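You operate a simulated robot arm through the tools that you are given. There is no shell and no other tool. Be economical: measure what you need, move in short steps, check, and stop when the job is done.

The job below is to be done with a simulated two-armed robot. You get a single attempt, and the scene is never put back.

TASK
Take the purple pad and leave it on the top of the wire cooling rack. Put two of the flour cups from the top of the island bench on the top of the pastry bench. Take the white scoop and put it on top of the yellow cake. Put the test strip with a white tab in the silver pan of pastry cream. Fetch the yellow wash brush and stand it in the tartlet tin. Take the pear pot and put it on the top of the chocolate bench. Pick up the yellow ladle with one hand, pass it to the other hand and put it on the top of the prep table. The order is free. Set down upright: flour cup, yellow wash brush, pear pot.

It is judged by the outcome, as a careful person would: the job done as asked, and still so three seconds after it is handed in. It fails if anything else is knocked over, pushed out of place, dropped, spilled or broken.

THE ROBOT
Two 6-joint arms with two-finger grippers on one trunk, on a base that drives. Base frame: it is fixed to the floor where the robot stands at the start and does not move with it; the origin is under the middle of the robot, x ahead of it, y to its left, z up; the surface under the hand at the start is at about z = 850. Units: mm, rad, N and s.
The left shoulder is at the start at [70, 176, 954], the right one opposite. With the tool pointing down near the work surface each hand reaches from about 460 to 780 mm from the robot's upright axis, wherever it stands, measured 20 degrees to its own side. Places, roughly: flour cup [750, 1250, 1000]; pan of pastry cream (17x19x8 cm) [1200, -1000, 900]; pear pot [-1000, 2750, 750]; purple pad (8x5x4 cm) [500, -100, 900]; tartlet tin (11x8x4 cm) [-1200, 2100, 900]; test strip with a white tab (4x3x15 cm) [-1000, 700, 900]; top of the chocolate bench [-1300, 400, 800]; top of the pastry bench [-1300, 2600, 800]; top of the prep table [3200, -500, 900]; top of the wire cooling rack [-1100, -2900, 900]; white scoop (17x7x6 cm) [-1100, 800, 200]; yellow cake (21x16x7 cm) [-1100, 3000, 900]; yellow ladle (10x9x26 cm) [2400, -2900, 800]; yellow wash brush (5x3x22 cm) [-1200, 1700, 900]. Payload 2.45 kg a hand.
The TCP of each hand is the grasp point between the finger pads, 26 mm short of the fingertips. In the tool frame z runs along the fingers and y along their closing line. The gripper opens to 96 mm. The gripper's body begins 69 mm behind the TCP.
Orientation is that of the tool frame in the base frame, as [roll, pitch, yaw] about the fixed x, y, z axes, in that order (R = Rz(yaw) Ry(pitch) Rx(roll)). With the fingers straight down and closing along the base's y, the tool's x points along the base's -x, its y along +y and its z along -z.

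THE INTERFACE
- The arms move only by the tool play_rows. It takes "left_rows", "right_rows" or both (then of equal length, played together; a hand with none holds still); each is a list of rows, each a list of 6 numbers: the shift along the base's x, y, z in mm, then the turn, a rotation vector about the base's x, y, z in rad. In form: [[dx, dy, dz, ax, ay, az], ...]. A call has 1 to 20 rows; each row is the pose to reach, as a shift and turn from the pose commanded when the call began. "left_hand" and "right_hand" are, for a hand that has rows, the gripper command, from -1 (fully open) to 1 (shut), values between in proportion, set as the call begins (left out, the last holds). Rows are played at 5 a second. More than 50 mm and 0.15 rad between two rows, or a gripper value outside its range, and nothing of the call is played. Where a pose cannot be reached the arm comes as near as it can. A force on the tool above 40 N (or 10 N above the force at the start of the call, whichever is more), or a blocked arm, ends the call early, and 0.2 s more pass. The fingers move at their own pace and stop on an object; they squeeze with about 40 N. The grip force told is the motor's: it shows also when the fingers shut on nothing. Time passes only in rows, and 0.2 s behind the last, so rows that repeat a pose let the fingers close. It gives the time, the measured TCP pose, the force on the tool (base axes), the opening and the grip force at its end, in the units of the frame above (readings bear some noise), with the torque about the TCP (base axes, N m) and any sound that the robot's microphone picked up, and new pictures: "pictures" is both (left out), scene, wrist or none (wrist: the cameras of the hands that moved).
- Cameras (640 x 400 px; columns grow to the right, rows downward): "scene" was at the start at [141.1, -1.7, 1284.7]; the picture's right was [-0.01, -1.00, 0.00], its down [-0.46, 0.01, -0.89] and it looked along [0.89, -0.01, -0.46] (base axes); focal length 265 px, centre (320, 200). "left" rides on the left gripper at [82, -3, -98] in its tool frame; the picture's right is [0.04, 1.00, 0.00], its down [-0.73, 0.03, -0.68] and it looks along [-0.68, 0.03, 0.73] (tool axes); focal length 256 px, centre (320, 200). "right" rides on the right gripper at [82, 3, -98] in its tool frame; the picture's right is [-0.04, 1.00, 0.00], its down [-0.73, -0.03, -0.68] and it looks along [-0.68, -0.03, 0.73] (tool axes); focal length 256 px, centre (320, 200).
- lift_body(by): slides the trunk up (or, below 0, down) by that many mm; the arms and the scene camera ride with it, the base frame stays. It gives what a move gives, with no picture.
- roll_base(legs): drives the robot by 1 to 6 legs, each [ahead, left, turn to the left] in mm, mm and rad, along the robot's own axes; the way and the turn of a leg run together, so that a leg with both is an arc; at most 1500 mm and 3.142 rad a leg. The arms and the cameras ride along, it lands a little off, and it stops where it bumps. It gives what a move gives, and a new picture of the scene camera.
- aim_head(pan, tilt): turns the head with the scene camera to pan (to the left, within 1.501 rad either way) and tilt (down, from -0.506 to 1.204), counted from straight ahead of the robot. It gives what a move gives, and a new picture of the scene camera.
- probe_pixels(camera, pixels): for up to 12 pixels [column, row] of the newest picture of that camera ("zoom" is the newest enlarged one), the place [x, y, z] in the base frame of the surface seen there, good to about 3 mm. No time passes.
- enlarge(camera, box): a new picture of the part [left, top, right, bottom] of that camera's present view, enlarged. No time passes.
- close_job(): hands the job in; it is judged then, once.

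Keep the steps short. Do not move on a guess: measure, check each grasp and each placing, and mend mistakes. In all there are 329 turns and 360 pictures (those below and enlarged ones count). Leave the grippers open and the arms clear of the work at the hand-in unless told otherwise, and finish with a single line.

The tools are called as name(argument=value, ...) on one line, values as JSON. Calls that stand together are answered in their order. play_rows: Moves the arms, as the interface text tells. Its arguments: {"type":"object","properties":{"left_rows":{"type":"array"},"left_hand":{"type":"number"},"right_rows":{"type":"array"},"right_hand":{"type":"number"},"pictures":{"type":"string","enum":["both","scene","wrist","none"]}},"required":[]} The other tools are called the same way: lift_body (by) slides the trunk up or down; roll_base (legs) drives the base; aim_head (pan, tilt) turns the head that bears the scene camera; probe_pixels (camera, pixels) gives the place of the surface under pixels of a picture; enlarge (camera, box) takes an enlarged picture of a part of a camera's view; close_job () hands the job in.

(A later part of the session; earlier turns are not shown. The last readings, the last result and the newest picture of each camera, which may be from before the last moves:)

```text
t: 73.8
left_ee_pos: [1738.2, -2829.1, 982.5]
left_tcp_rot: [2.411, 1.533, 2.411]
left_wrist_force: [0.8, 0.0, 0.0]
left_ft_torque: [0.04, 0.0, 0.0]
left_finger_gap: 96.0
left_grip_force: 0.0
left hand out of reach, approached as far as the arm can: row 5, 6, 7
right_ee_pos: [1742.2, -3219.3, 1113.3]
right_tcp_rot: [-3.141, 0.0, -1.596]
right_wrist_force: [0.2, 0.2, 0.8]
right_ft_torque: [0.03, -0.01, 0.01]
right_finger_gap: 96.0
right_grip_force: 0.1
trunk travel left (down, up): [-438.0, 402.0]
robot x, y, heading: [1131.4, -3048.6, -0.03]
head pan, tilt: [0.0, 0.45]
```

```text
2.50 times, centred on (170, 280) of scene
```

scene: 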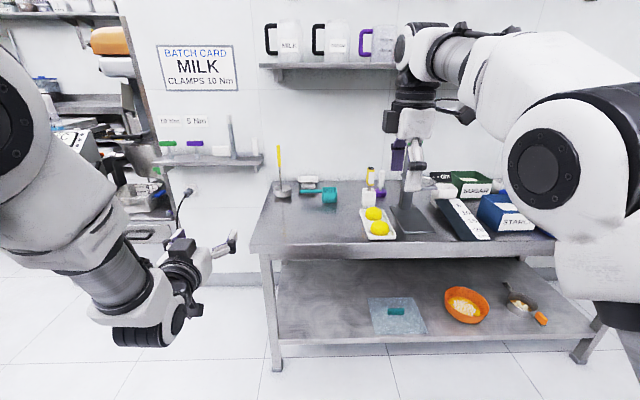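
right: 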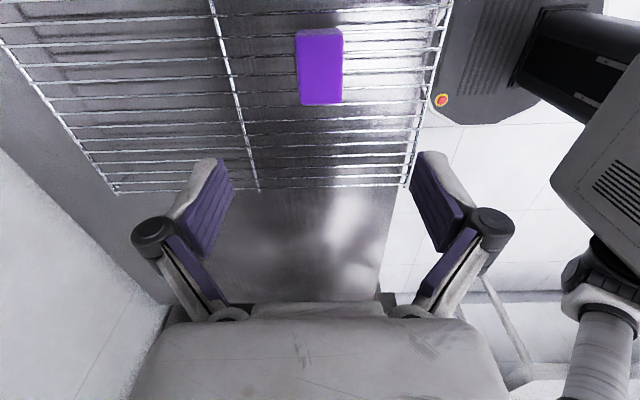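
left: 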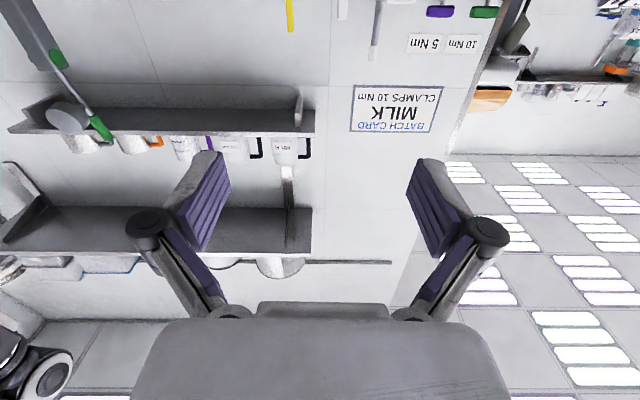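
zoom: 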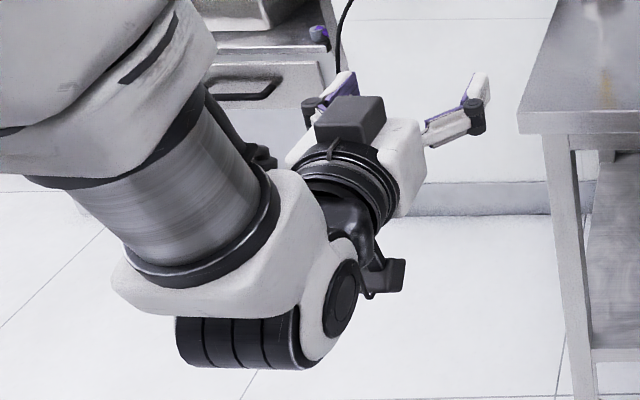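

The lowest part (camera) is ~90 below the TCP, fine above z 748. I pull the right hand back and up, and set the left hand to y −2895, z 920.

play_rows(left_rows=[[0, -20, -20, 0, 0, 0], [0, -40, -40, 0, 0, 0], [0, -60, -62, 0, 0, 0], [0, -60, -62, 0, 0, 0]], right_rows=[[-40, 0, 20, 0, 0, 0], [-80, 0, 40, 0, 0, 0], [-120, 0, 60, 0, 0, 0], [-150, 0, 70, 0, 0, 0]], pictures="none")

roll_base(legs=[[520, 0, 0]])

```text
t: 75.0
left_ee_pos: [1745.1, -2854.9, 930.3]
left_tcp_rot: [-2.016, 1.51, -1.962]
left_wrist_force: [-0.3, 0.5, -0.6]
left_ft_torque: [0.0, -0.03, -0.03]
left_finger_gap: 96.1
left_grip_force: 0.0
left hand out of reach, approached as far as the arm can: row 3, 4
right_ee_pos: [1595.7, -3219.8, 1182.3]
right_tcp_rot: [3.14, 0.0, -1.597]
right_wrist_force: [0.1, -0.2, -0.1]
right_ft_torque: [-0.01, -0.01, -0.01]
right_finger_gap: 95.9
right_grip_force: 0.1
right hand out of reach, approached as far as the arm can: row 4
trunk travel left (down, up): [-438.0, 402.0]
robot x, y, heading: [1131.8, -3047.0, -0.025]
head pan, tilt: [0.0, 0.45]
stopped in row 4 (left hand): the arm was blocked; the commanded pose is now the measured one
```

```text
t: 78.1
left_ee_pos: [2261.5, -2873.8, 930.0]
left_tcp_rot: [-2.018, 1.511, -1.97]
left_wrist_force: [0.1, -0.4, -0.3]
left_ft_torque: [0.04, -0.02, 0.02]
left_finger_gap: 96.1
left_grip_force: 0.1
right_ee_pos: [2109.0, -3238.8, 1182.2]
right_tcp_rot: [3.138, 0.0, -1.602]
right_wrist_force: [0.4, -0.4, -1.1]
right_ft_torque: [-0.03, 0.05, -0.03]
right_finger_gap: 96.0
right_grip_force: 0.0
trunk travel left (down, up): [-438.0, 402.0]
robot x, y, heading: [1643.2, -3063.6, -0.033]
head pan, tilt: [0.0, 0.45]
```

scene: 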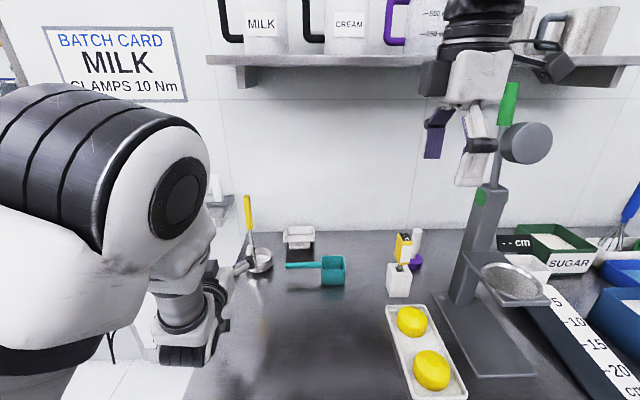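

I shift the base 32 right to align the left hand, then view from the left wrist.

roll_base(legs=[[0, -34, 0]])

enlarge(camera="scene", box=[200, 170, 360, 300])

enlarge(camera="left", box=[0, 0, 640, 400])

```text
t: 78.9
left_ee_pos: [2259.1, -2907.6, 930.9]
left_tcp_rot: [-2.006, 1.511, -1.955]
left_wrist_force: [0.0, -0.4, -0.7]
left_ft_torque: [-0.02, 0.02, 0.01]
left_finger_gap: 95.9
left_grip_force: 0.1
right_ee_pos: [2106.6, -3274.0, 1183.2]
right_tcp_rot: [3.139, 0.002, -1.601]
right_wrist_force: [-0.4, -0.2, -0.5]
right_ft_torque: [0.03, 0.0, 0.01]
right_finger_gap: 96.0
right_grip_force: 0.0
trunk travel left (down, up): [-438.0, 402.0]
robot x, y, heading: [1643.4, -3094.1, -0.03]
head pan, tilt: [0.0, 0.45]
```

scene: 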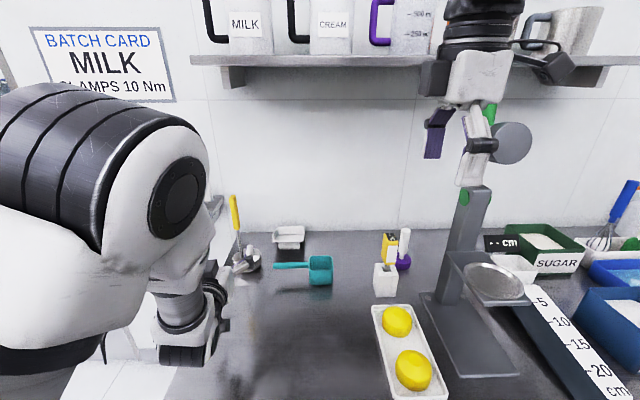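

```text
3.08 times, centred on (280, 235) of scene
```

zoom: 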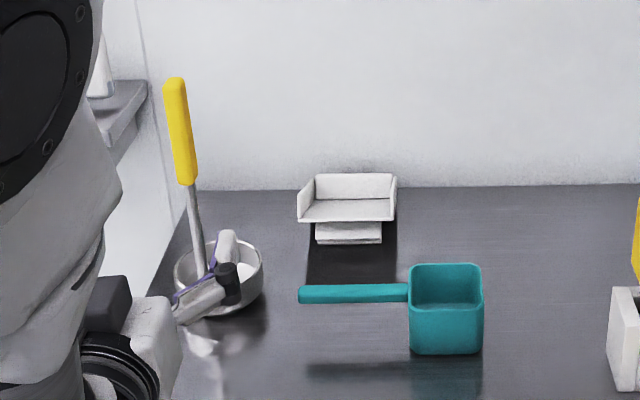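

```text
1.00 times, centred on (320, 200) of left (not enlarged: the box is as wide or as high as the picture)
```

zoom: 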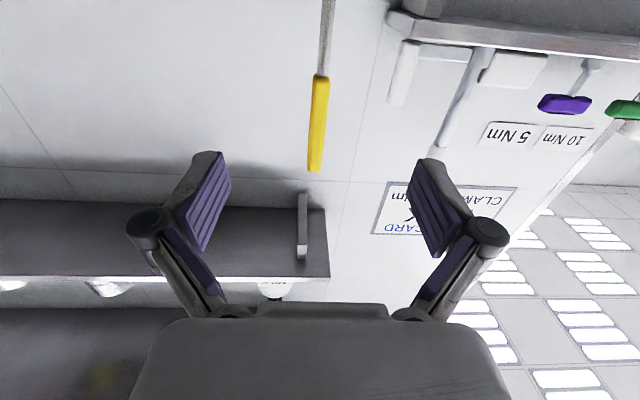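

The handle is centred between the fingers in the left view. I probe it.

probe_pixels(camera="zoom", pixels=[[316, 160], [318, 140], [319, 120], [320, 100], [321, 80], [325, 50], [326, 30]])

```text
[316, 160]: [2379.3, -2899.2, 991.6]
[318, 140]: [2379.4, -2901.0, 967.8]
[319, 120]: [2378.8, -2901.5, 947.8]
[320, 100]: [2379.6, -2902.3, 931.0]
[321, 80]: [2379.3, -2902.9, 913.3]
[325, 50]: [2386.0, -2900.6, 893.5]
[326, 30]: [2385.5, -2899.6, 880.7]
```

Advance 125 mm to the handle, TCP z→915.

play_rows(left_rows=[[30, 5, -8, 0, 0, 0], [60, 5, -15, 0, 0, 0], [90, 5, -15, 0, 0, 0], [110, 5, -15, 0, 0, 0], [127, 5, -15, 0, 0, 0], [127, 5, -15, 0, 0, 0]], pictures="both")

```text
t: 80.3
left_ee_pos: [2388.0, -2901.6, 914.6]
left_tcp_rot: [-2.005, 1.511, -1.955]
left_wrist_force: [-0.4, 0.0, 0.7]
left_ft_torque: [0.02, -0.01, 0.01]
left_finger_gap: 95.9
left_grip_force: 0.0
right_ee_pos: [2107.5, -3273.9, 1184.2]
right_tcp_rot: [3.142, -0.001, -1.601]
right_wrist_force: [0.1, 0.3, -0.1]
right_ft_torque: [0.0, 0.03, 0.01]
right_finger_gap: 96.0
right_grip_force: 0.0
trunk travel left (down, up): [-438.0, 402.0]
robot x, y, heading: [1643.9, -3093.9, -0.029]
head pan, tilt: [0.0, 0.45]
```

scene: 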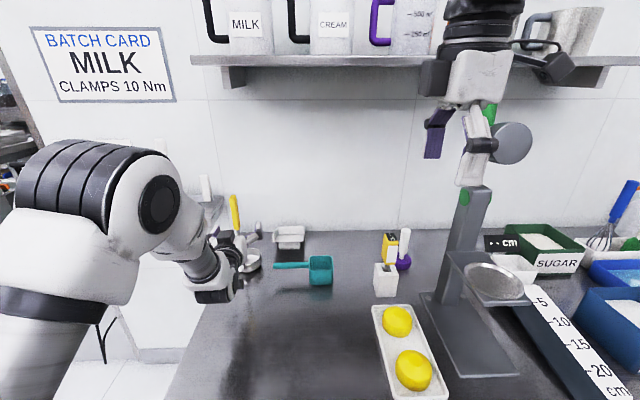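
left: 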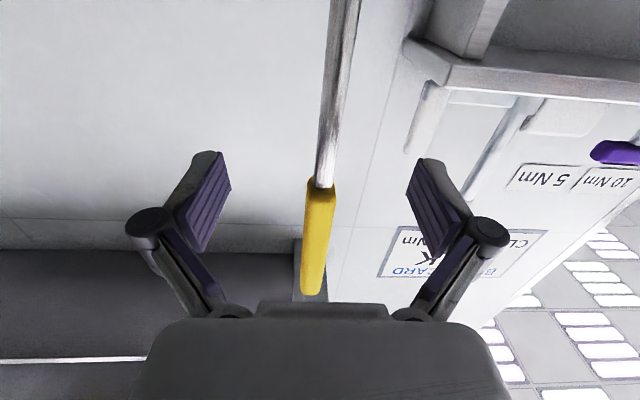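

Aligned. Close the left gripper.

play_rows(left_rows=[[0, 0, 0, 0, 0, 0], [0, 0, 0, 0, 0, 0], [0, 0, 0, 0, 0, 0], [0, 0, 0, 0, 0, 0], [0, 0, 0, 0, 0, 0]], left_hand=1, pictures="wrist")

```text
t: 81.5
left_ee_pos: [2387.7, -2902.8, 914.9]
left_tcp_rot: [-1.995, 1.509, -1.947]
left_wrist_force: [-0.2, 0.9, 1.6]
left_ft_torque: [0.2, -0.07, 0.08]
left_finger_gap: 13.8
left_grip_force: 40.0
right_ee_pos: [2108.3, -3274.0, 1183.4]
right_tcp_rot: [3.139, -0.001, -1.603]
right_wrist_force: [-0.1, 0.5, -0.1]
right_ft_torque: [-0.01, 0.01, -0.01]
right_finger_gap: 96.2
right_grip_force: 0.0
trunk travel left (down, up): [-438.0, 402.0]
robot x, y, heading: [1649.7, -3092.4, -0.033]
head pan, tilt: [0.0, 0.45]
```

left: 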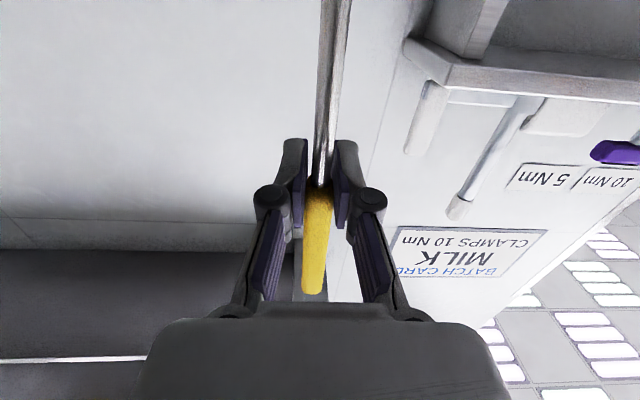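

Held, gap 13.8. Lift 110 straight up.

play_rows(left_rows=[[0, 0, 20, 0, 0, 0], [0, 0, 45, 0, 0, 0], [0, 0, 75, 0, 0, 0], [0, 0, 105, 0, 0, 0], [0, 0, 105, 0, 0, 0]], pictures="both")

```text
t: 82.7
left_ee_pos: [2388.1, -2900.4, 1020.8]
left_tcp_rot: [-2.012, 1.512, -1.964]
left_wrist_force: [0.7, 0.2, -0.8]
left_ft_torque: [0.04, 0.07, 0.04]
left_finger_gap: 13.5
left_grip_force: 40.1
right_ee_pos: [2109.6, -3273.4, 1182.5]
right_tcp_rot: [3.139, -0.001, -1.601]
right_wrist_force: [0.7, -0.5, 0.0]
right_ft_torque: [-0.01, 0.02, -0.01]
right_finger_gap: 96.0
right_grip_force: 0.0
trunk travel left (down, up): [-438.0, 402.0]
robot x, y, heading: [1646.7, -3095.5, -0.03]
head pan, tilt: [0.0, 0.45]
```

scene: 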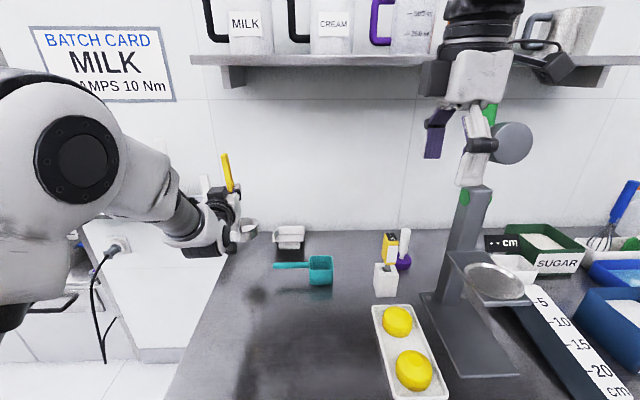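
left: 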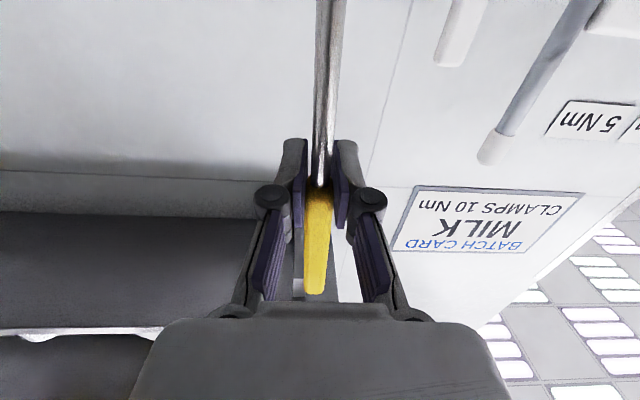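

Lifted. Back the robot out 500 mm.

roll_base(legs=[[-550, 0, 0.03]])

play_rows(left_rows=[[-10, -30, 0, 0, 0, 0], [-20, -60, 0, 0, 0, 0], [-30, -90, 0, 0, 0, 0], [-40, -120, 0, 0, 0, 0], [-40, -120, 0, 0, 0, 0]], right_rows=[[20, 0, 0, 0, 0, 0], [40, 0, 0, 0, 0, 0], [60, 0, 0, 0, 0, 0], [80, 0, 0, 0, 0, 0], [80, 0, 0, 0, 0, 0]], pictures="both")

```text
t: 85.9
left_ee_pos: [1831.0, -2870.4, 1022.2]
left_tcp_rot: [-1.999, 1.511, -1.92]
left_wrist_force: [0.0, 0.5, -1.0]
left_ft_torque: [-0.02, 0.09, -0.02]
left_finger_gap: 13.4
left_grip_force: 39.6
right_ee_pos: [1562.6, -3249.2, 1183.4]
right_tcp_rot: [3.14, 0.0, -1.571]
right_wrist_force: [-0.7, 1.0, -0.6]
right_ft_torque: [0.0, 0.02, -0.01]
right_finger_gap: 96.1
right_grip_force: 0.0
trunk travel left (down, up): [-438.0, 402.0]
robot x, y, heading: [1093.0, -3086.0, 0.003]
head pan, tilt: [0.0, 0.45]
```

scene: 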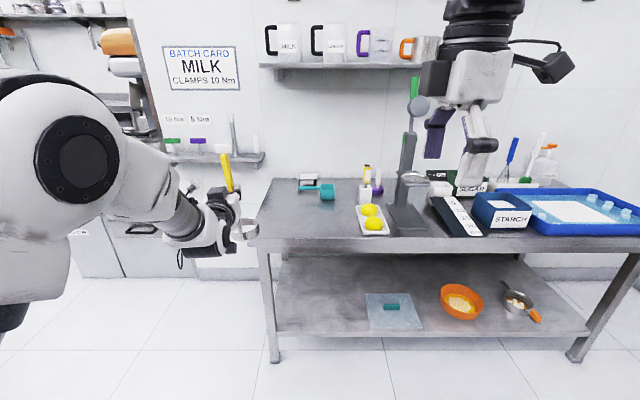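

```text
t: 87.3
left_ee_pos: [1813.3, -2912.9, 1034.5]
left_tcp_rot: [-1.774, 1.435, -1.651]
left_wrist_force: [1.0, 0.8, -1.7]
left_ft_torque: [0.0, 0.02, 0.01]
left_finger_gap: 13.5
left_grip_force: 40.2
left hand out of reach, approached as far as the arm can: row 3, 4, 5
right_ee_pos: [1643.5, -3250.8, 1182.9]
right_tcp_rot: [3.138, -0.001, -1.573]
right_wrist_force: [0.3, -0.4, 0.1]
right_ft_torque: [0.0, 0.04, -0.01]
right_finger_gap: 95.9
right_grip_force: 0.0
trunk travel left (down, up): [-438.0, 402.0]
robot x, y, heading: [1094.9, -3086.3, -0.001]
head pan, tilt: [0.0, 0.45]
stopped in row 5 (left hand): the arm was blocked; the commanded pose is now the measured one
```

scene: 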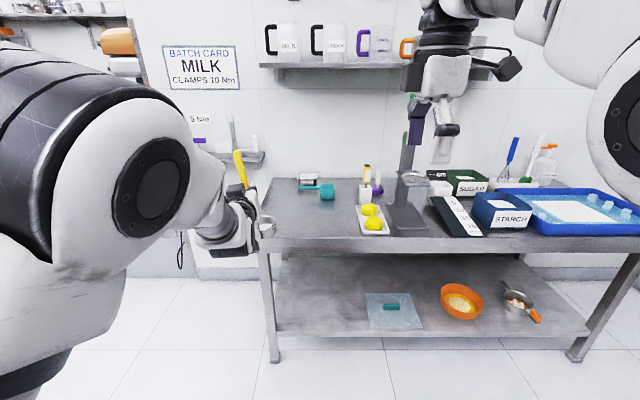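
right: 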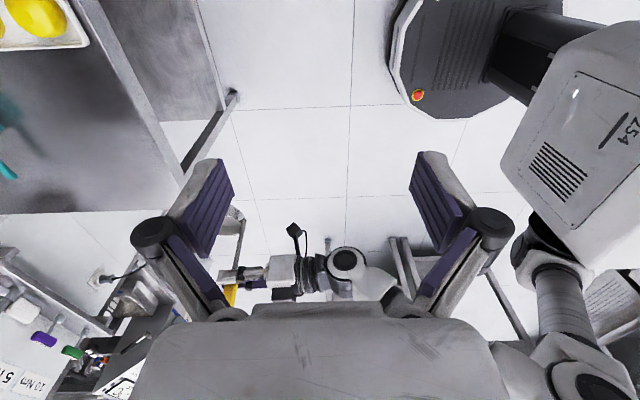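
left: 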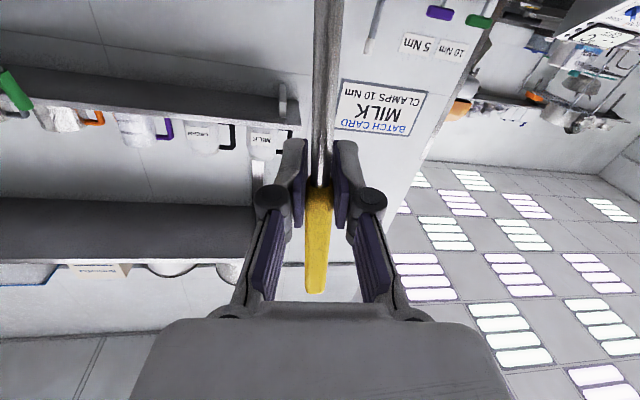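

The left hand must point inward to come further across. I turn it about z by −0.7 (and correct the small lean) while moving right.

play_rows(left_rows=[[0, -10, 0, 0.023, -0.008, -0.117], [0, -25, 0, 0.045, -0.016, -0.233], [0, -45, 0, 0.068, -0.024, -0.35], [0, -65, 0, 0.09, -0.031, -0.467], [0, -85, 0, 0.113, -0.039, -0.583], [0, -110, 0, 0.135, -0.047, -0.7], [0, -110, 0, 0.135, -0.047, -0.7]], pictures="both")

```text
t: 88.9
left_ee_pos: [1814.0, -3025.2, 1034.0]
left_tcp_rot: [2.37, 1.553, 1.789]
left_wrist_force: [0.2, 0.8, -0.9]
left_ft_torque: [0.05, 0.02, 0.01]
left_finger_gap: 13.3
left_grip_force: 40.3
right_ee_pos: [1643.6, -3249.3, 1184.0]
right_tcp_rot: [3.141, 0.0, -1.572]
right_wrist_force: [-0.6, 0.4, -0.9]
right_ft_torque: [0.0, -0.03, -0.01]
right_finger_gap: 95.7
right_grip_force: 0.1
trunk travel left (down, up): [-438.0, 402.0]
robot x, y, heading: [1093.6, -3084.9, 0.0]
head pan, tilt: [0.0, 0.45]
```

scene: 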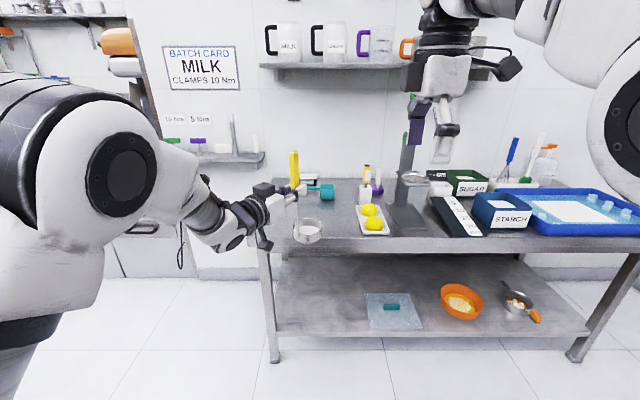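
left: 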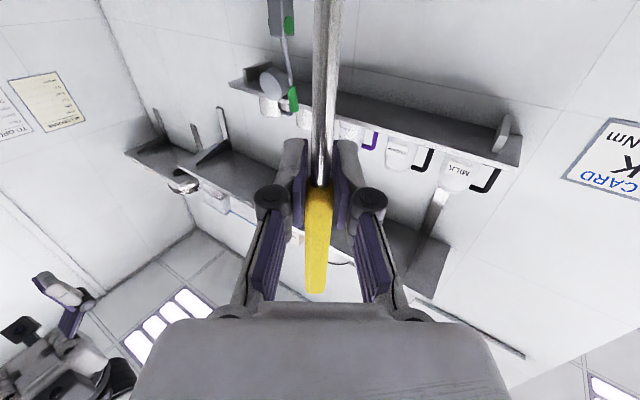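

Good, handle vertical. Bring it a bit nearer (−60 x, −60 y) and probe the top.

play_rows(left_rows=[[-20, -20, 0, 0, 0, 0], [-40, -40, 0, 0, 0, 0], [-60, -60, 0, 0, 0, 0], [-60, -60, 0, 0, 0, 0]], pictures="scene")

enlarge(camera="scene", box=[240, 110, 440, 250])

```text
t: 90.1
left_ee_pos: [1771.6, -3040.3, 1051.6]
left_tcp_rot: [-1.071, 1.514, -1.614]
left_wrist_force: [0.0, 0.0, -2.1]
left_ft_torque: [0.03, 0.03, -0.01]
left_finger_gap: 13.5
left_grip_force: 40.0
left hand out of reach, approached as far as the arm can: row 3, 4
right_ee_pos: [1643.8, -3249.8, 1183.1]
right_tcp_rot: [3.138, 0.0, -1.574]
right_wrist_force: [-0.4, -0.3, 0.8]
right_ft_torque: [0.0, 0.03, 0.01]
right_finger_gap: 96.2
right_grip_force: 0.0
trunk travel left (down, up): [-438.0, 402.0]
robot x, y, heading: [1095.2, -3083.2, -0.0]
head pan, tilt: [0.0, 0.45]
stopped in row 4 (left hand): the arm was blocked; the commanded pose is now the measured one
```

scene: 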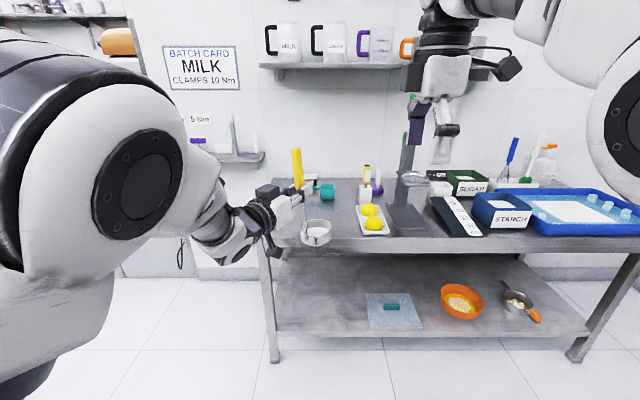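

```text
2.86 times, centred on (340, 180) of scene
```

zoom: 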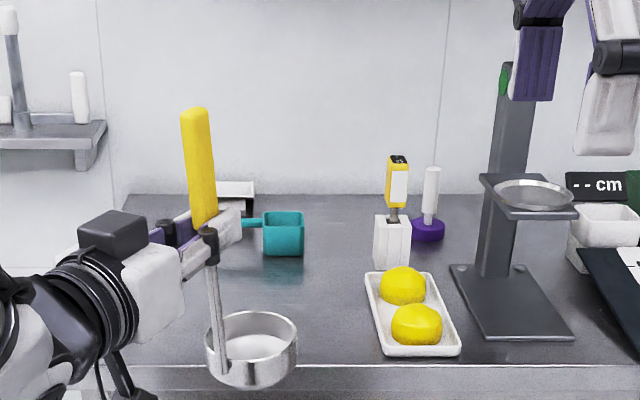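

probe_pixels(camera="zoom", pixels=[[194, 113], [196, 130], [198, 150], [200, 170], [202, 190], [205, 210], [218, 320]])

```text
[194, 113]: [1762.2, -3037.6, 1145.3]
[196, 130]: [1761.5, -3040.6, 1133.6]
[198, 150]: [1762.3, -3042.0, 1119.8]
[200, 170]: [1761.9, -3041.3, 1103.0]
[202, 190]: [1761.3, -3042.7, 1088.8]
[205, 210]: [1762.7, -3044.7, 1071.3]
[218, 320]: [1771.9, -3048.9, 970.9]
```

Handle centre ≈(1768,−3041), top z 1146. Move the right hand above it at z≈1215.

play_rows(right_rows=[[0, 0, 30, 0, 0, 0], [30, -5, 32, 0, 0, 0], [65, 30, 32, 0, 0, 0], [95, 65, 32, 0, 0, 0], [115, 105, 32, 0, 0, 0], [124, 150, 32, 0, 0, 0], [124, 190, 32, 0, 0, 0], [124, 209, 32, 0, 0, 0], [124, 209, 32, 0, 0, 0]], pictures="both")

```text
t: 92.1
left_ee_pos: [1771.3, -3041.4, 1051.6]
left_tcp_rot: [-1.086, 1.513, -1.629]
left_wrist_force: [-1.0, 0.2, -1.4]
left_ft_torque: [0.02, 0.06, 0.03]
left_finger_gap: 13.4
left_grip_force: 39.9
right_ee_pos: [1674.5, -3109.4, 1153.0]
right_tcp_rot: [-3.14, 0.019, -1.588]
right_wrist_force: [-0.8, -0.2, -0.4]
right_ft_torque: [-0.03, -0.04, 0.01]
right_finger_gap: 96.0
right_grip_force: 0.1
right hand out of reach, approached as far as the arm can: row 2, 3, 4, 5, 6, 7, 8, 9
trunk travel left (down, up): [-438.0, 402.0]
robot x, y, heading: [1095.4, -3088.0, -0.001]
head pan, tilt: [0.0, 0.45]
```

scene: 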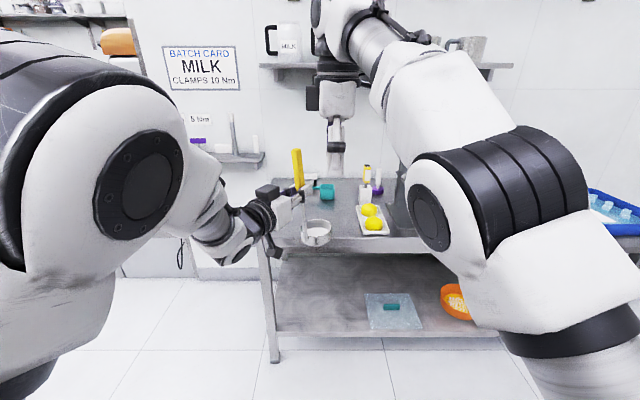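
right: 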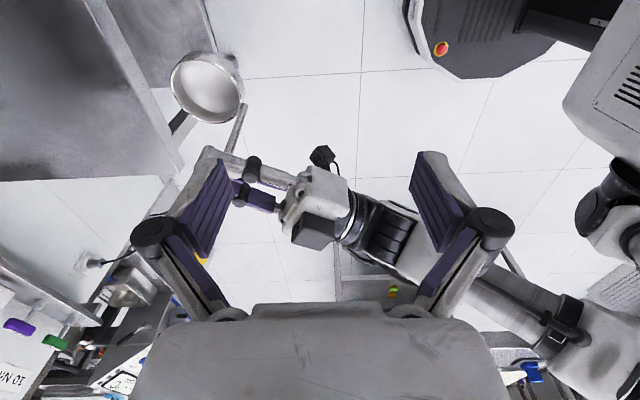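

The right hand cannot reach so high there. Retreat it to the right with its yaw turned back, then I'll lower the ladle.

play_rows(right_rows=[[-20, -40, 0, 0, 0, 0], [-40, -80, 0, 0, 0, 0], [-60, -120, 0, 0, 0, -0.14], [-80, -160, 0, 0, 0, -0.28], [-100, -190, -5, 0, 0, -0.42], [-110, -209, -20, 0, 0, -0.56], [-110, -209, -32, 0, 0, -0.7], [-110, -209, -40, 0, 0, -0.84], [-110, -209, -40, 0, 0, -0.98], [-110, -209, -40, 0, 0, -1.12], [-110, -209, -40, 0, 0, -1.26], [-110, -209, -40, 0, 0, -1.4], [-110, -209, -40, 0, 0, -1.54], [-110, -209, -40, 0, 0, -1.54]], pictures="scene")

```text
t: 95.1
left_ee_pos: [1771.8, -3042.1, 1051.2]
left_tcp_rot: [-1.088, 1.514, -1.632]
left_wrist_force: [-0.7, -0.4, -1.0]
left_ft_torque: [0.06, 0.04, 0.02]
left_finger_gap: 13.3
left_grip_force: 40.3
right_ee_pos: [1575.4, -3307.1, 1111.9]
right_tcp_rot: [-3.141, 0.0, -3.114]
right_wrist_force: [0.3, 0.6, -0.6]
right_ft_torque: [0.01, 0.01, -0.03]
right_finger_gap: 95.9
right_grip_force: 0.0
right hand out of reach, approached as far as the arm can: row 6, 7, 8, 9, 10, 11, 12, 13, 14
trunk travel left (down, up): [-438.0, 402.0]
robot x, y, heading: [1094.8, -3084.3, -0.006]
head pan, tilt: [0.0, 0.45]
```

scene: 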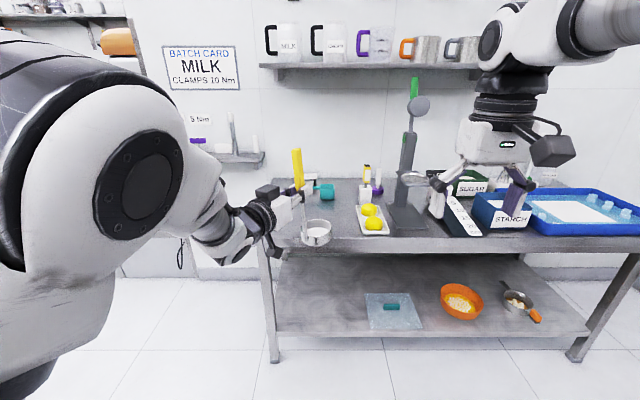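

Now lower the left hand with the ladle by 100.

play_rows(left_rows=[[10, 0, -30, 0, 0, 0], [20, 0, -60, 0, 0, 0], [20, 0, -90, 0, 0, 0], [20, 0, -110, 0, 0, 0], [20, 0, -110, 0, 0, 0]], pictures="scene")

```text
t: 96.3
left_ee_pos: [1792.5, -3045.4, 939.3]
left_tcp_rot: [-1.093, 1.522, -1.642]
left_wrist_force: [-0.2, 0.2, -0.9]
left_ft_torque: [0.04, 0.06, -0.06]
left_finger_gap: 13.6
left_grip_force: 39.9
right_ee_pos: [1574.7, -3308.4, 1110.9]
right_tcp_rot: [3.139, -0.001, -3.112]
right_wrist_force: [-0.4, 0.7, -0.9]
right_ft_torque: [0.02, -0.02, -0.02]
right_finger_gap: 96.1
right_grip_force: 0.0
trunk travel left (down, up): [-438.0, 402.0]
robot x, y, heading: [1096.4, -3088.0, -0.004]
head pan, tilt: [0.0, 0.45]
```

scene: 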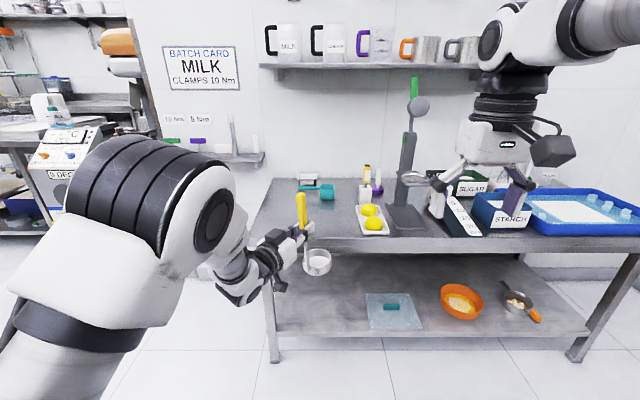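

Pull it 50 nearer and 20 right, then probe the handle.

play_rows(left_rows=[[-25, -10, 0, 0, 0, 0], [-50, -20, 0, 0, 0, 0], [-50, -20, 0, 0, 0, 0]], pictures="scene")

enlarge(camera="scene", box=[240, 150, 400, 290])

```text
t: 97.3
left_ee_pos: [1755.9, -3020.7, 921.4]
left_tcp_rot: [-1.499, 1.449, -1.991]
left_wrist_force: [-0.2, -0.1, -1.1]
left_ft_torque: [0.06, 0.05, -0.01]
left_finger_gap: 13.3
left_grip_force: 40.2
left hand out of reach, approached as far as the arm can: row 2, 3
right_ee_pos: [1574.7, -3307.5, 1111.6]
right_tcp_rot: [3.14, -0.002, -3.113]
right_wrist_force: [-0.4, 0.4, 0.1]
right_ft_torque: [-0.01, 0.03, 0.0]
right_finger_gap: 95.9
right_grip_force: 0.0
trunk travel left (down, up): [-438.0, 402.0]
robot x, y, heading: [1096.2, -3090.9, -0.002]
head pan, tilt: [0.0, 0.45]
stopped in row 3 (left hand): the arm was blocked; the commanded pose is now the measured one
```

scene: 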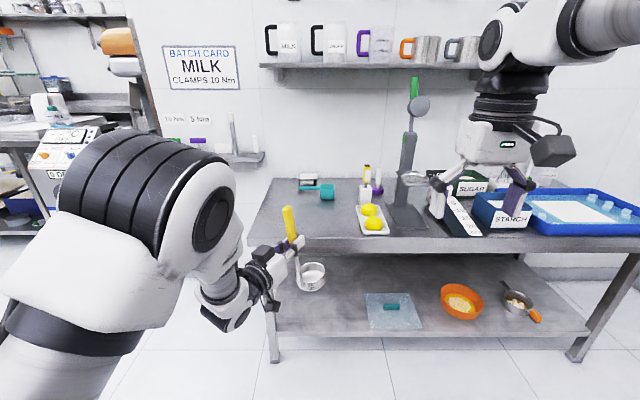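

```text
2.86 times, centred on (320, 220) of scene
```

zoom: 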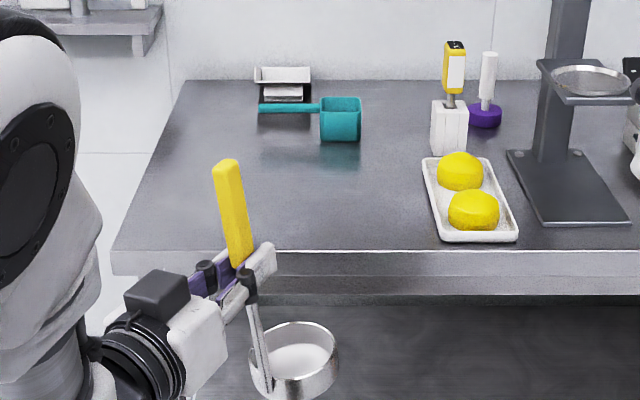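

Near its limit and tilted ~7°. I go back out 35 and set the handle upright again.

play_rows(left_rows=[[15, -8, 5, 0.037, -0.017, -0.07], [25, -16, 10, 0.074, -0.033, -0.14], [35, -24, 15, 0.111, -0.05, -0.21], [35, -24, 15, 0.111, -0.05, -0.21]], pictures="scene")

enlarge(camera="scene", box=[240, 150, 400, 290])

```text
t: 98.3
left_ee_pos: [1790.3, -3050.4, 936.8]
left_tcp_rot: [2.789, 1.557, 2.079]
left_wrist_force: [0.7, 0.5, -1.0]
left_ft_torque: [0.04, 0.06, 0.01]
left_finger_gap: 13.6
left_grip_force: 40.2
right_ee_pos: [1574.5, -3307.7, 1112.0]
right_tcp_rot: [3.139, -0.001, -3.113]
right_wrist_force: [0.0, 0.1, -1.1]
right_ft_torque: [0.05, -0.02, -0.01]
right_finger_gap: 96.0
right_grip_force: 0.1
trunk travel left (down, up): [-438.0, 402.0]
robot x, y, heading: [1091.4, -3087.5, 0.001]
head pan, tilt: [0.0, 0.45]
```

scene: 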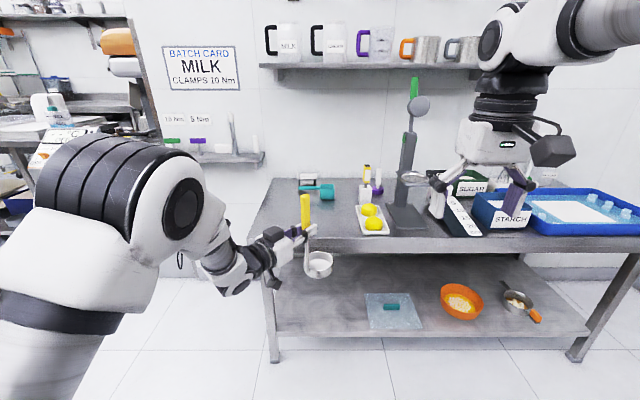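

```text
2.86 times, centred on (320, 220) of scene
```

zoom: 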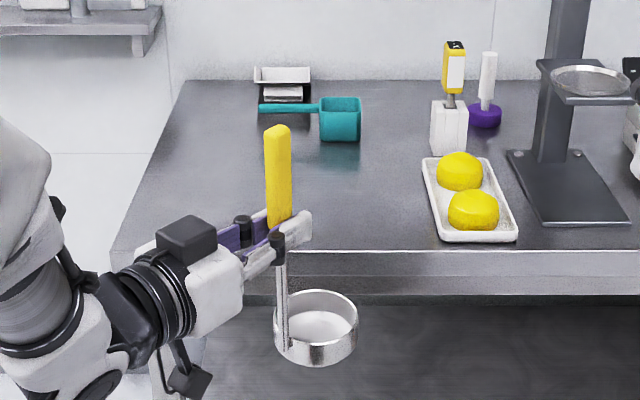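

probe_pixels(camera="zoom", pixels=[[278, 129], [278, 140], [279, 160], [280, 180], [281, 200], [285, 220], [283, 300], [185, 225]])

```text
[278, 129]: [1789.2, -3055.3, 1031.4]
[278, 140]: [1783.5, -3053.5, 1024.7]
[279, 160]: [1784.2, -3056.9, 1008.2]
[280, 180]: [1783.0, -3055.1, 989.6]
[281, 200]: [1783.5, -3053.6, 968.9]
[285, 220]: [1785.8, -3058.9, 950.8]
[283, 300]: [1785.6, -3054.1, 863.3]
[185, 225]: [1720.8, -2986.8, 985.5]
```

Handle (1790,−3054), top 1032. Right hand goes over it at z 1105 with a −0.5 yaw.

play_rows(right_rows=[[27, 32, 0, 0, 0, -0.1], [54, 64, 0, 0, 0, -0.2], [81, 96, 0, 0, 0, -0.3], [108, 128, 0, 0, 0, -0.4], [135, 160, 0, 0, 0, -0.5], [162, 192, 0, 0, 0, -0.5], [189, 224, 0, 0, 0, -0.5], [215, 254, 0, 0, 0, -0.5], [215, 254, 0, 0, 0, -0.5]], right_hand=-1, pictures="both")

```text
t: 100.3
left_ee_pos: [1791.7, -3049.6, 936.4]
left_tcp_rot: [2.912, 1.557, 2.205]
left_wrist_force: [0.2, -0.2, -1.4]
left_ft_torque: [0.04, 0.01, -0.02]
left_finger_gap: 13.3
left_grip_force: 40.3
right_ee_pos: [1736.2, -3117.8, 1069.2]
right_tcp_rot: [3.141, -0.003, 2.671]
right_wrist_force: [-0.4, -0.7, -0.7]
right_ft_torque: [-0.03, 0.02, 0.0]
right_finger_gap: 95.8
right_grip_force: 0.0
right hand out of reach, approached as far as the arm can: row 6, 7, 8, 9
trunk travel left (down, up): [-438.0, 402.0]
robot x, y, heading: [1090.4, -3087.3, -0.001]
head pan, tilt: [0.0, 0.45]
```

scene: 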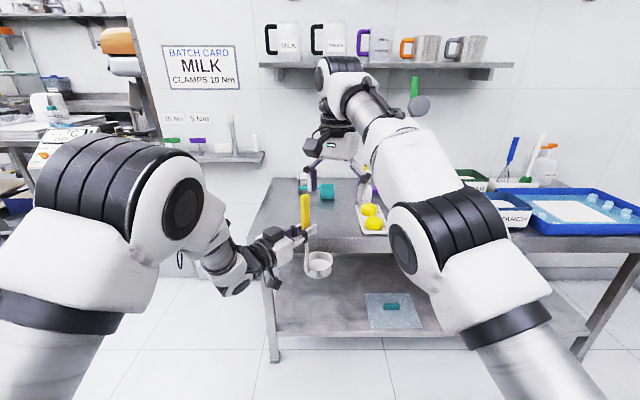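
right: 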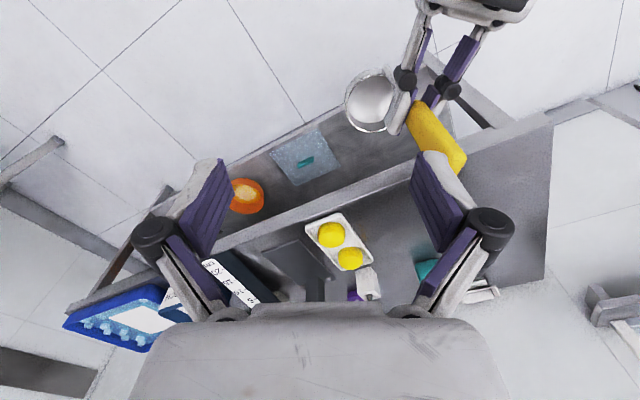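

Straight-down reach is too short there. I'll tilt the right hand forward instead: first retreat and yaw +0.77.

play_rows(right_rows=[[-15, -25, 5, 0, 0, 0.13], [-30, -45, 10, 0, 0, 0.26], [-45, -65, 10, 0, 0, 0.39], [-55, -80, 10, 0, 0, 0.52], [-60, -90, 0, 0, 0, 0.65], [-60, -90, 0, 0, 0, 0.77], [-60, -90, 0, 0, 0, 0.77]], pictures="none")

play_rows(right_rows=[[0, 0, 0, 0.036, -0.115, 0], [0, 0, 0, 0.071, -0.229, 0], [0, 0, 0, 0.107, -0.344, 0], [0, 0, 0, 0.142, -0.458, 0], [0, 0, 0, 0.178, -0.573, 0], [0, 0, 0, 0.178, -0.573, 0]], pictures="both")

```text
t: 101.9
left_ee_pos: [1790.0, -3049.8, 937.1]
left_tcp_rot: [2.82, 1.558, 2.113]
left_wrist_force: [0.1, -0.6, -1.4]
left_ft_torque: [0.04, 0.03, 0.0]
left_finger_gap: 13.4
left_grip_force: 40.0
right_ee_pos: [1752.0, -3189.2, 1074.8]
right_tcp_rot: [3.14, -0.003, -2.841]
right_wrist_force: [0.3, 0.7, 0.3]
right_ft_torque: [0.0, 0.03, 0.01]
right_finger_gap: 96.0
right_grip_force: 0.0
right hand out of reach, approached as far as the arm can: row 1, 2, 3, 4, 5, 6, 7
trunk travel left (down, up): [-438.0, 402.0]
robot x, y, heading: [1096.5, -3084.2, 0.0]
head pan, tilt: [0.0, 0.45]
```

```text
t: 103.3
left_ee_pos: [1790.4, -3050.4, 938.0]
left_tcp_rot: [2.825, 1.559, 2.117]
left_wrist_force: [-0.1, 1.2, -0.7]
left_ft_torque: [0.05, 0.04, -0.02]
left_finger_gap: 13.8
left_grip_force: 40.4
right_ee_pos: [1757.2, -3188.9, 1082.2]
right_tcp_rot: [3.139, 0.049, -2.842]
right_wrist_force: [0.6, 0.4, 1.5]
right_ft_torque: [0.0, -0.02, 0.03]
right_finger_gap: 96.0
right_grip_force: 0.0
right hand out of reach, approached as far as the arm can: row 1, 2, 3, 4, 5, 6
trunk travel left (down, up): [-438.0, 402.0]
robot x, y, heading: [1095.7, -3085.6, -0.001]
head pan, tilt: [0.0, 0.45]
```

scene: 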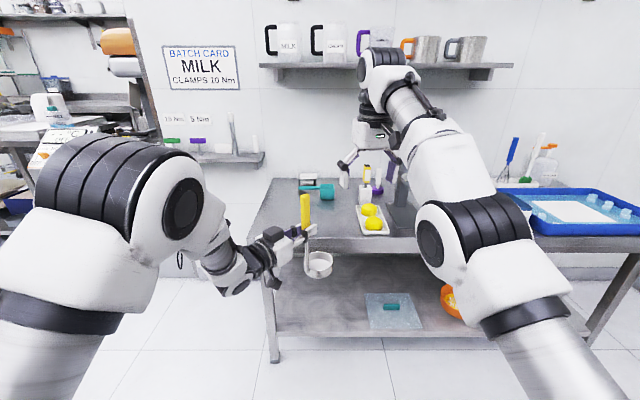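
right: 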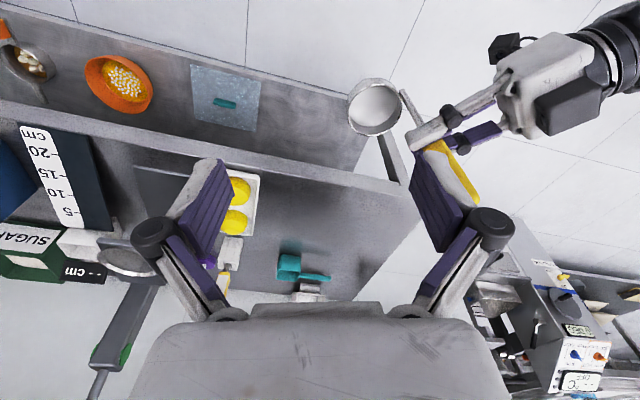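

The right arm's wrist cannot take a half tilt, but a fully horizontal pose (mirror of the left's) should work. First go to the mirror of the left's start pose.

play_rows(right_rows=[[-10, -25, 10, 0, 0, -0.06], [-20, -50, 25, 0, 0, -0.12], [-30, -75, 45, 0, 0, -0.18], [-40, -100, 65, 0, 0, -0.24], [-52, -115, 90, 0, 0, -0.3], [-52, -115, 90, 0, 0, -0.3]], pictures="none")

```text
t: 104.7
left_ee_pos: [1789.8, -3049.6, 937.6]
left_tcp_rot: [2.831, 1.557, 2.121]
left_wrist_force: [0.1, -0.8, -0.7]
left_ft_torque: [-0.01, 0.03, -0.01]
left_finger_gap: 13.6
left_grip_force: 40.6
right_ee_pos: [1705.6, -3304.9, 1173.7]
right_tcp_rot: [3.139, 0.051, 3.139]
right_wrist_force: [-0.4, -0.8, 0.4]
right_ft_torque: [-0.01, -0.01, 0.04]
right_finger_gap: 96.1
right_grip_force: 0.1
trunk travel left (down, up): [-438.0, 402.0]
robot x, y, heading: [1092.6, -3085.0, -0.007]
head pan, tilt: [0.0, 0.45]
```

Now the same pitch-up sequence for the right hand.

play_rows(right_rows=[[0, 0, -10, 0, -0.14, 0], [0, 0, -25, 0, -0.28, 0], [0, 0, -40, 0, -0.42, 0], [0, 0, -60, 0, -0.56, 0], [0, 0, -80, 0, -0.7, 0], [0, 0, -100, 0, -0.84, 0], [0, 0, -120, 0, -0.98, 0], [0, 0, -140, 0, -1.12, 0], [0, 0, -160, 0, -1.26, 0], [0, 0, -170, 0, -1.4, 0], [0, 0, -170, 0, -1.5, 0], [0, 0, -170, 0, -1.5, 0]], pictures="both")

```text
t: 107.3
left_ee_pos: [1790.6, -3050.0, 936.2]
left_tcp_rot: [2.797, 1.558, 2.09]
left_wrist_force: [-0.2, 0.2, -1.8]
left_ft_torque: [0.0, 0.02, -0.02]
left_finger_gap: 13.7
left_grip_force: 40.1
right_ee_pos: [1704.8, -3303.6, 1004.1]
right_tcp_rot: [3.11, 1.551, 3.113]
right_wrist_force: [0.2, -0.1, -0.1]
right_ft_torque: [-0.01, -0.01, 0.0]
right_finger_gap: 95.9
right_grip_force: 0.0
right hand out of reach, approached as far as the arm can: row 6, 7
trunk travel left (down, up): [-438.0, 402.0]
robot x, y, heading: [1092.8, -3083.4, 0.0]
head pan, tilt: [0.0, 0.45]
```

scene: 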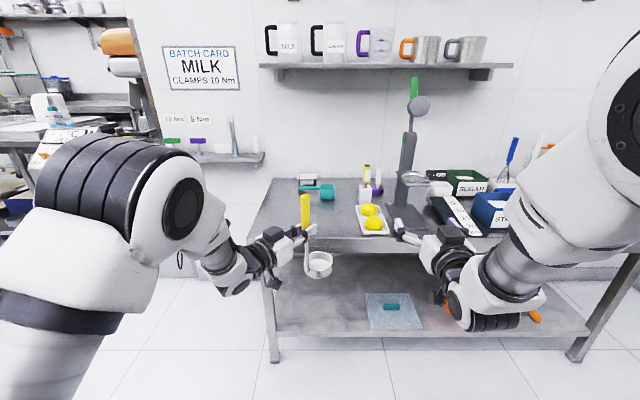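
right: 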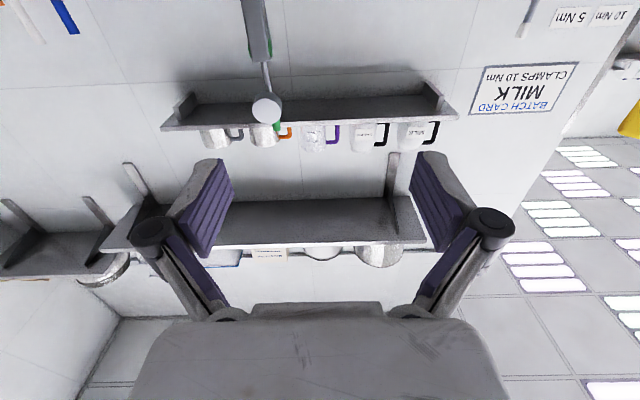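

Works. Now yaw it +0.7 inward and set a standoff 110 mm before the handle at z≈1012, fingers part-open (~43 mm).

play_rows(right_rows=[[0, 20, 2, 0, 0, 0.12], [0, 45, 4, 0, 0, 0.24], [0, 75, 6, 0, 0, 0.36], [0, 110, 8, 0, 0, 0.48], [0, 145, 8, 0, 0, 0.6], [0, 178, 8, 0, 0, 0.7], [0, 178, 8, 0, 0, 0.7]], right_hand=0.1, pictures="both")

```text
t: 108.9
left_ee_pos: [1790.5, -3050.9, 937.9]
left_tcp_rot: [2.798, 1.558, 2.091]
left_wrist_force: [-0.7, 0.1, -0.9]
left_ft_torque: [0.01, 0.05, 0.01]
left_finger_gap: 13.6
left_grip_force: 40.2
right_ee_pos: [1703.6, -3127.1, 1013.0]
right_tcp_rot: [3.078, 1.552, -2.502]
right_wrist_force: [0.2, 0.1, -0.2]
right_ft_torque: [-0.01, -0.01, 0.0]
right_finger_gap: 43.3
right_grip_force: 0.0
trunk travel left (down, up): [-438.0, 402.0]
robot x, y, heading: [1095.0, -3088.9, -0.004]
head pan, tilt: [0.0, 0.45]
```

scene: 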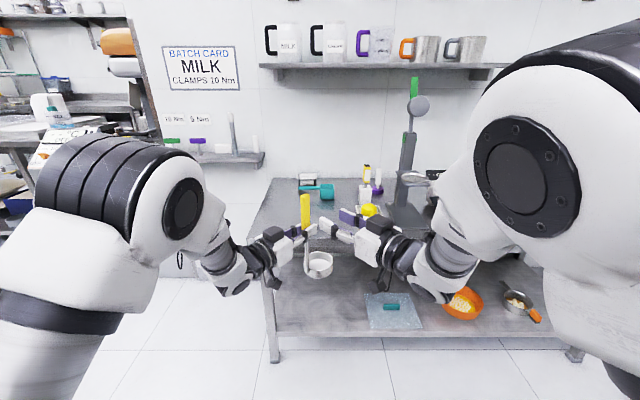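
right: 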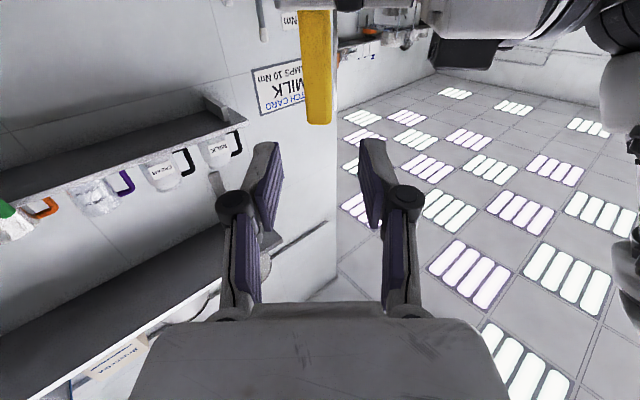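

Handle centred in the right view. Probe it.

probe_pixels(camera="right", pixels=[[318, 118], [316, 90], [316, 60], [316, 30], [303, 60], [330, 60]])

```text
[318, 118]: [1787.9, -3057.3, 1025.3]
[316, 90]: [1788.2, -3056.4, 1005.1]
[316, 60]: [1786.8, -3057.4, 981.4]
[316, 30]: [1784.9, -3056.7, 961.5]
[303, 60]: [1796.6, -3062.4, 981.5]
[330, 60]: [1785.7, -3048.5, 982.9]
```

Advance (87,74) in short steps.

play_rows(right_rows=[[22, 18, 0, 0, 0, 0], [44, 37, -2, 0, 0, 0], [62, 52, -3, 0, 0, 0], [76, 64, -3, 0, 0, 0], [87, 74, -3, 0, 0, 0], [87, 74, -3, 0, 0, 0]], pictures="both")

```text
t: 110.5
left_ee_pos: [1790.4, -3050.6, 937.0]
left_tcp_rot: [2.778, 1.557, 2.067]
left_wrist_force: [-0.3, 1.3, -1.9]
left_ft_torque: [-0.18, 0.09, 0.05]
left_finger_gap: 13.5
left_grip_force: 39.6
right_ee_pos: [1810.2, -3100.9, 1034.5]
right_tcp_rot: [1.035, 1.504, 1.68]
right_wrist_force: [0.0, -1.9, 0.0]
right_ft_torque: [-0.02, 0.03, 0.04]
right_finger_gap: 42.8
right_grip_force: 0.1
right hand out of reach, approached as far as the arm can: row 5, 6
trunk travel left (down, up): [-438.0, 402.0]
robot x, y, heading: [1095.6, -3083.4, -0.003]
head pan, tilt: [0.0, 0.45]
stopped in row 6 (right hand): the arm was blocked; the commanded pose is now the measured one
```

scene: 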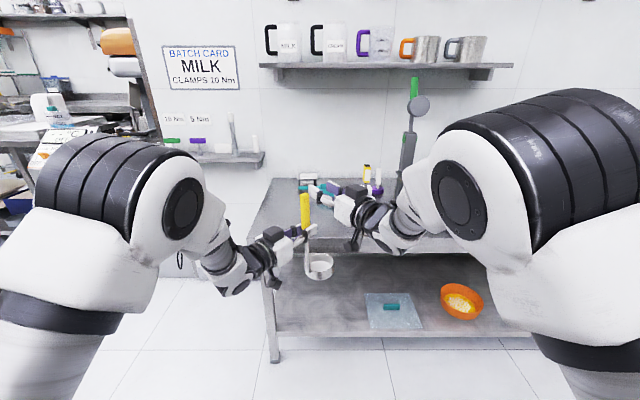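
right: 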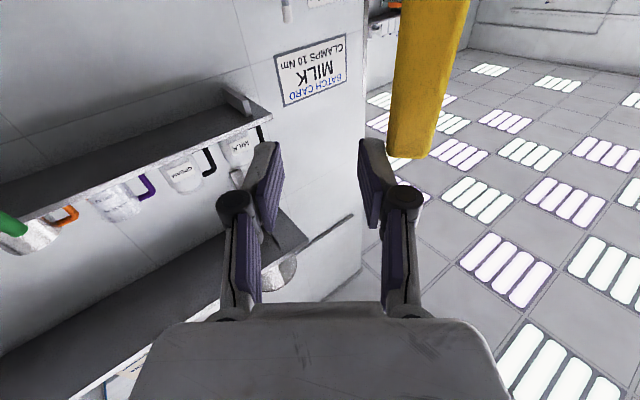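

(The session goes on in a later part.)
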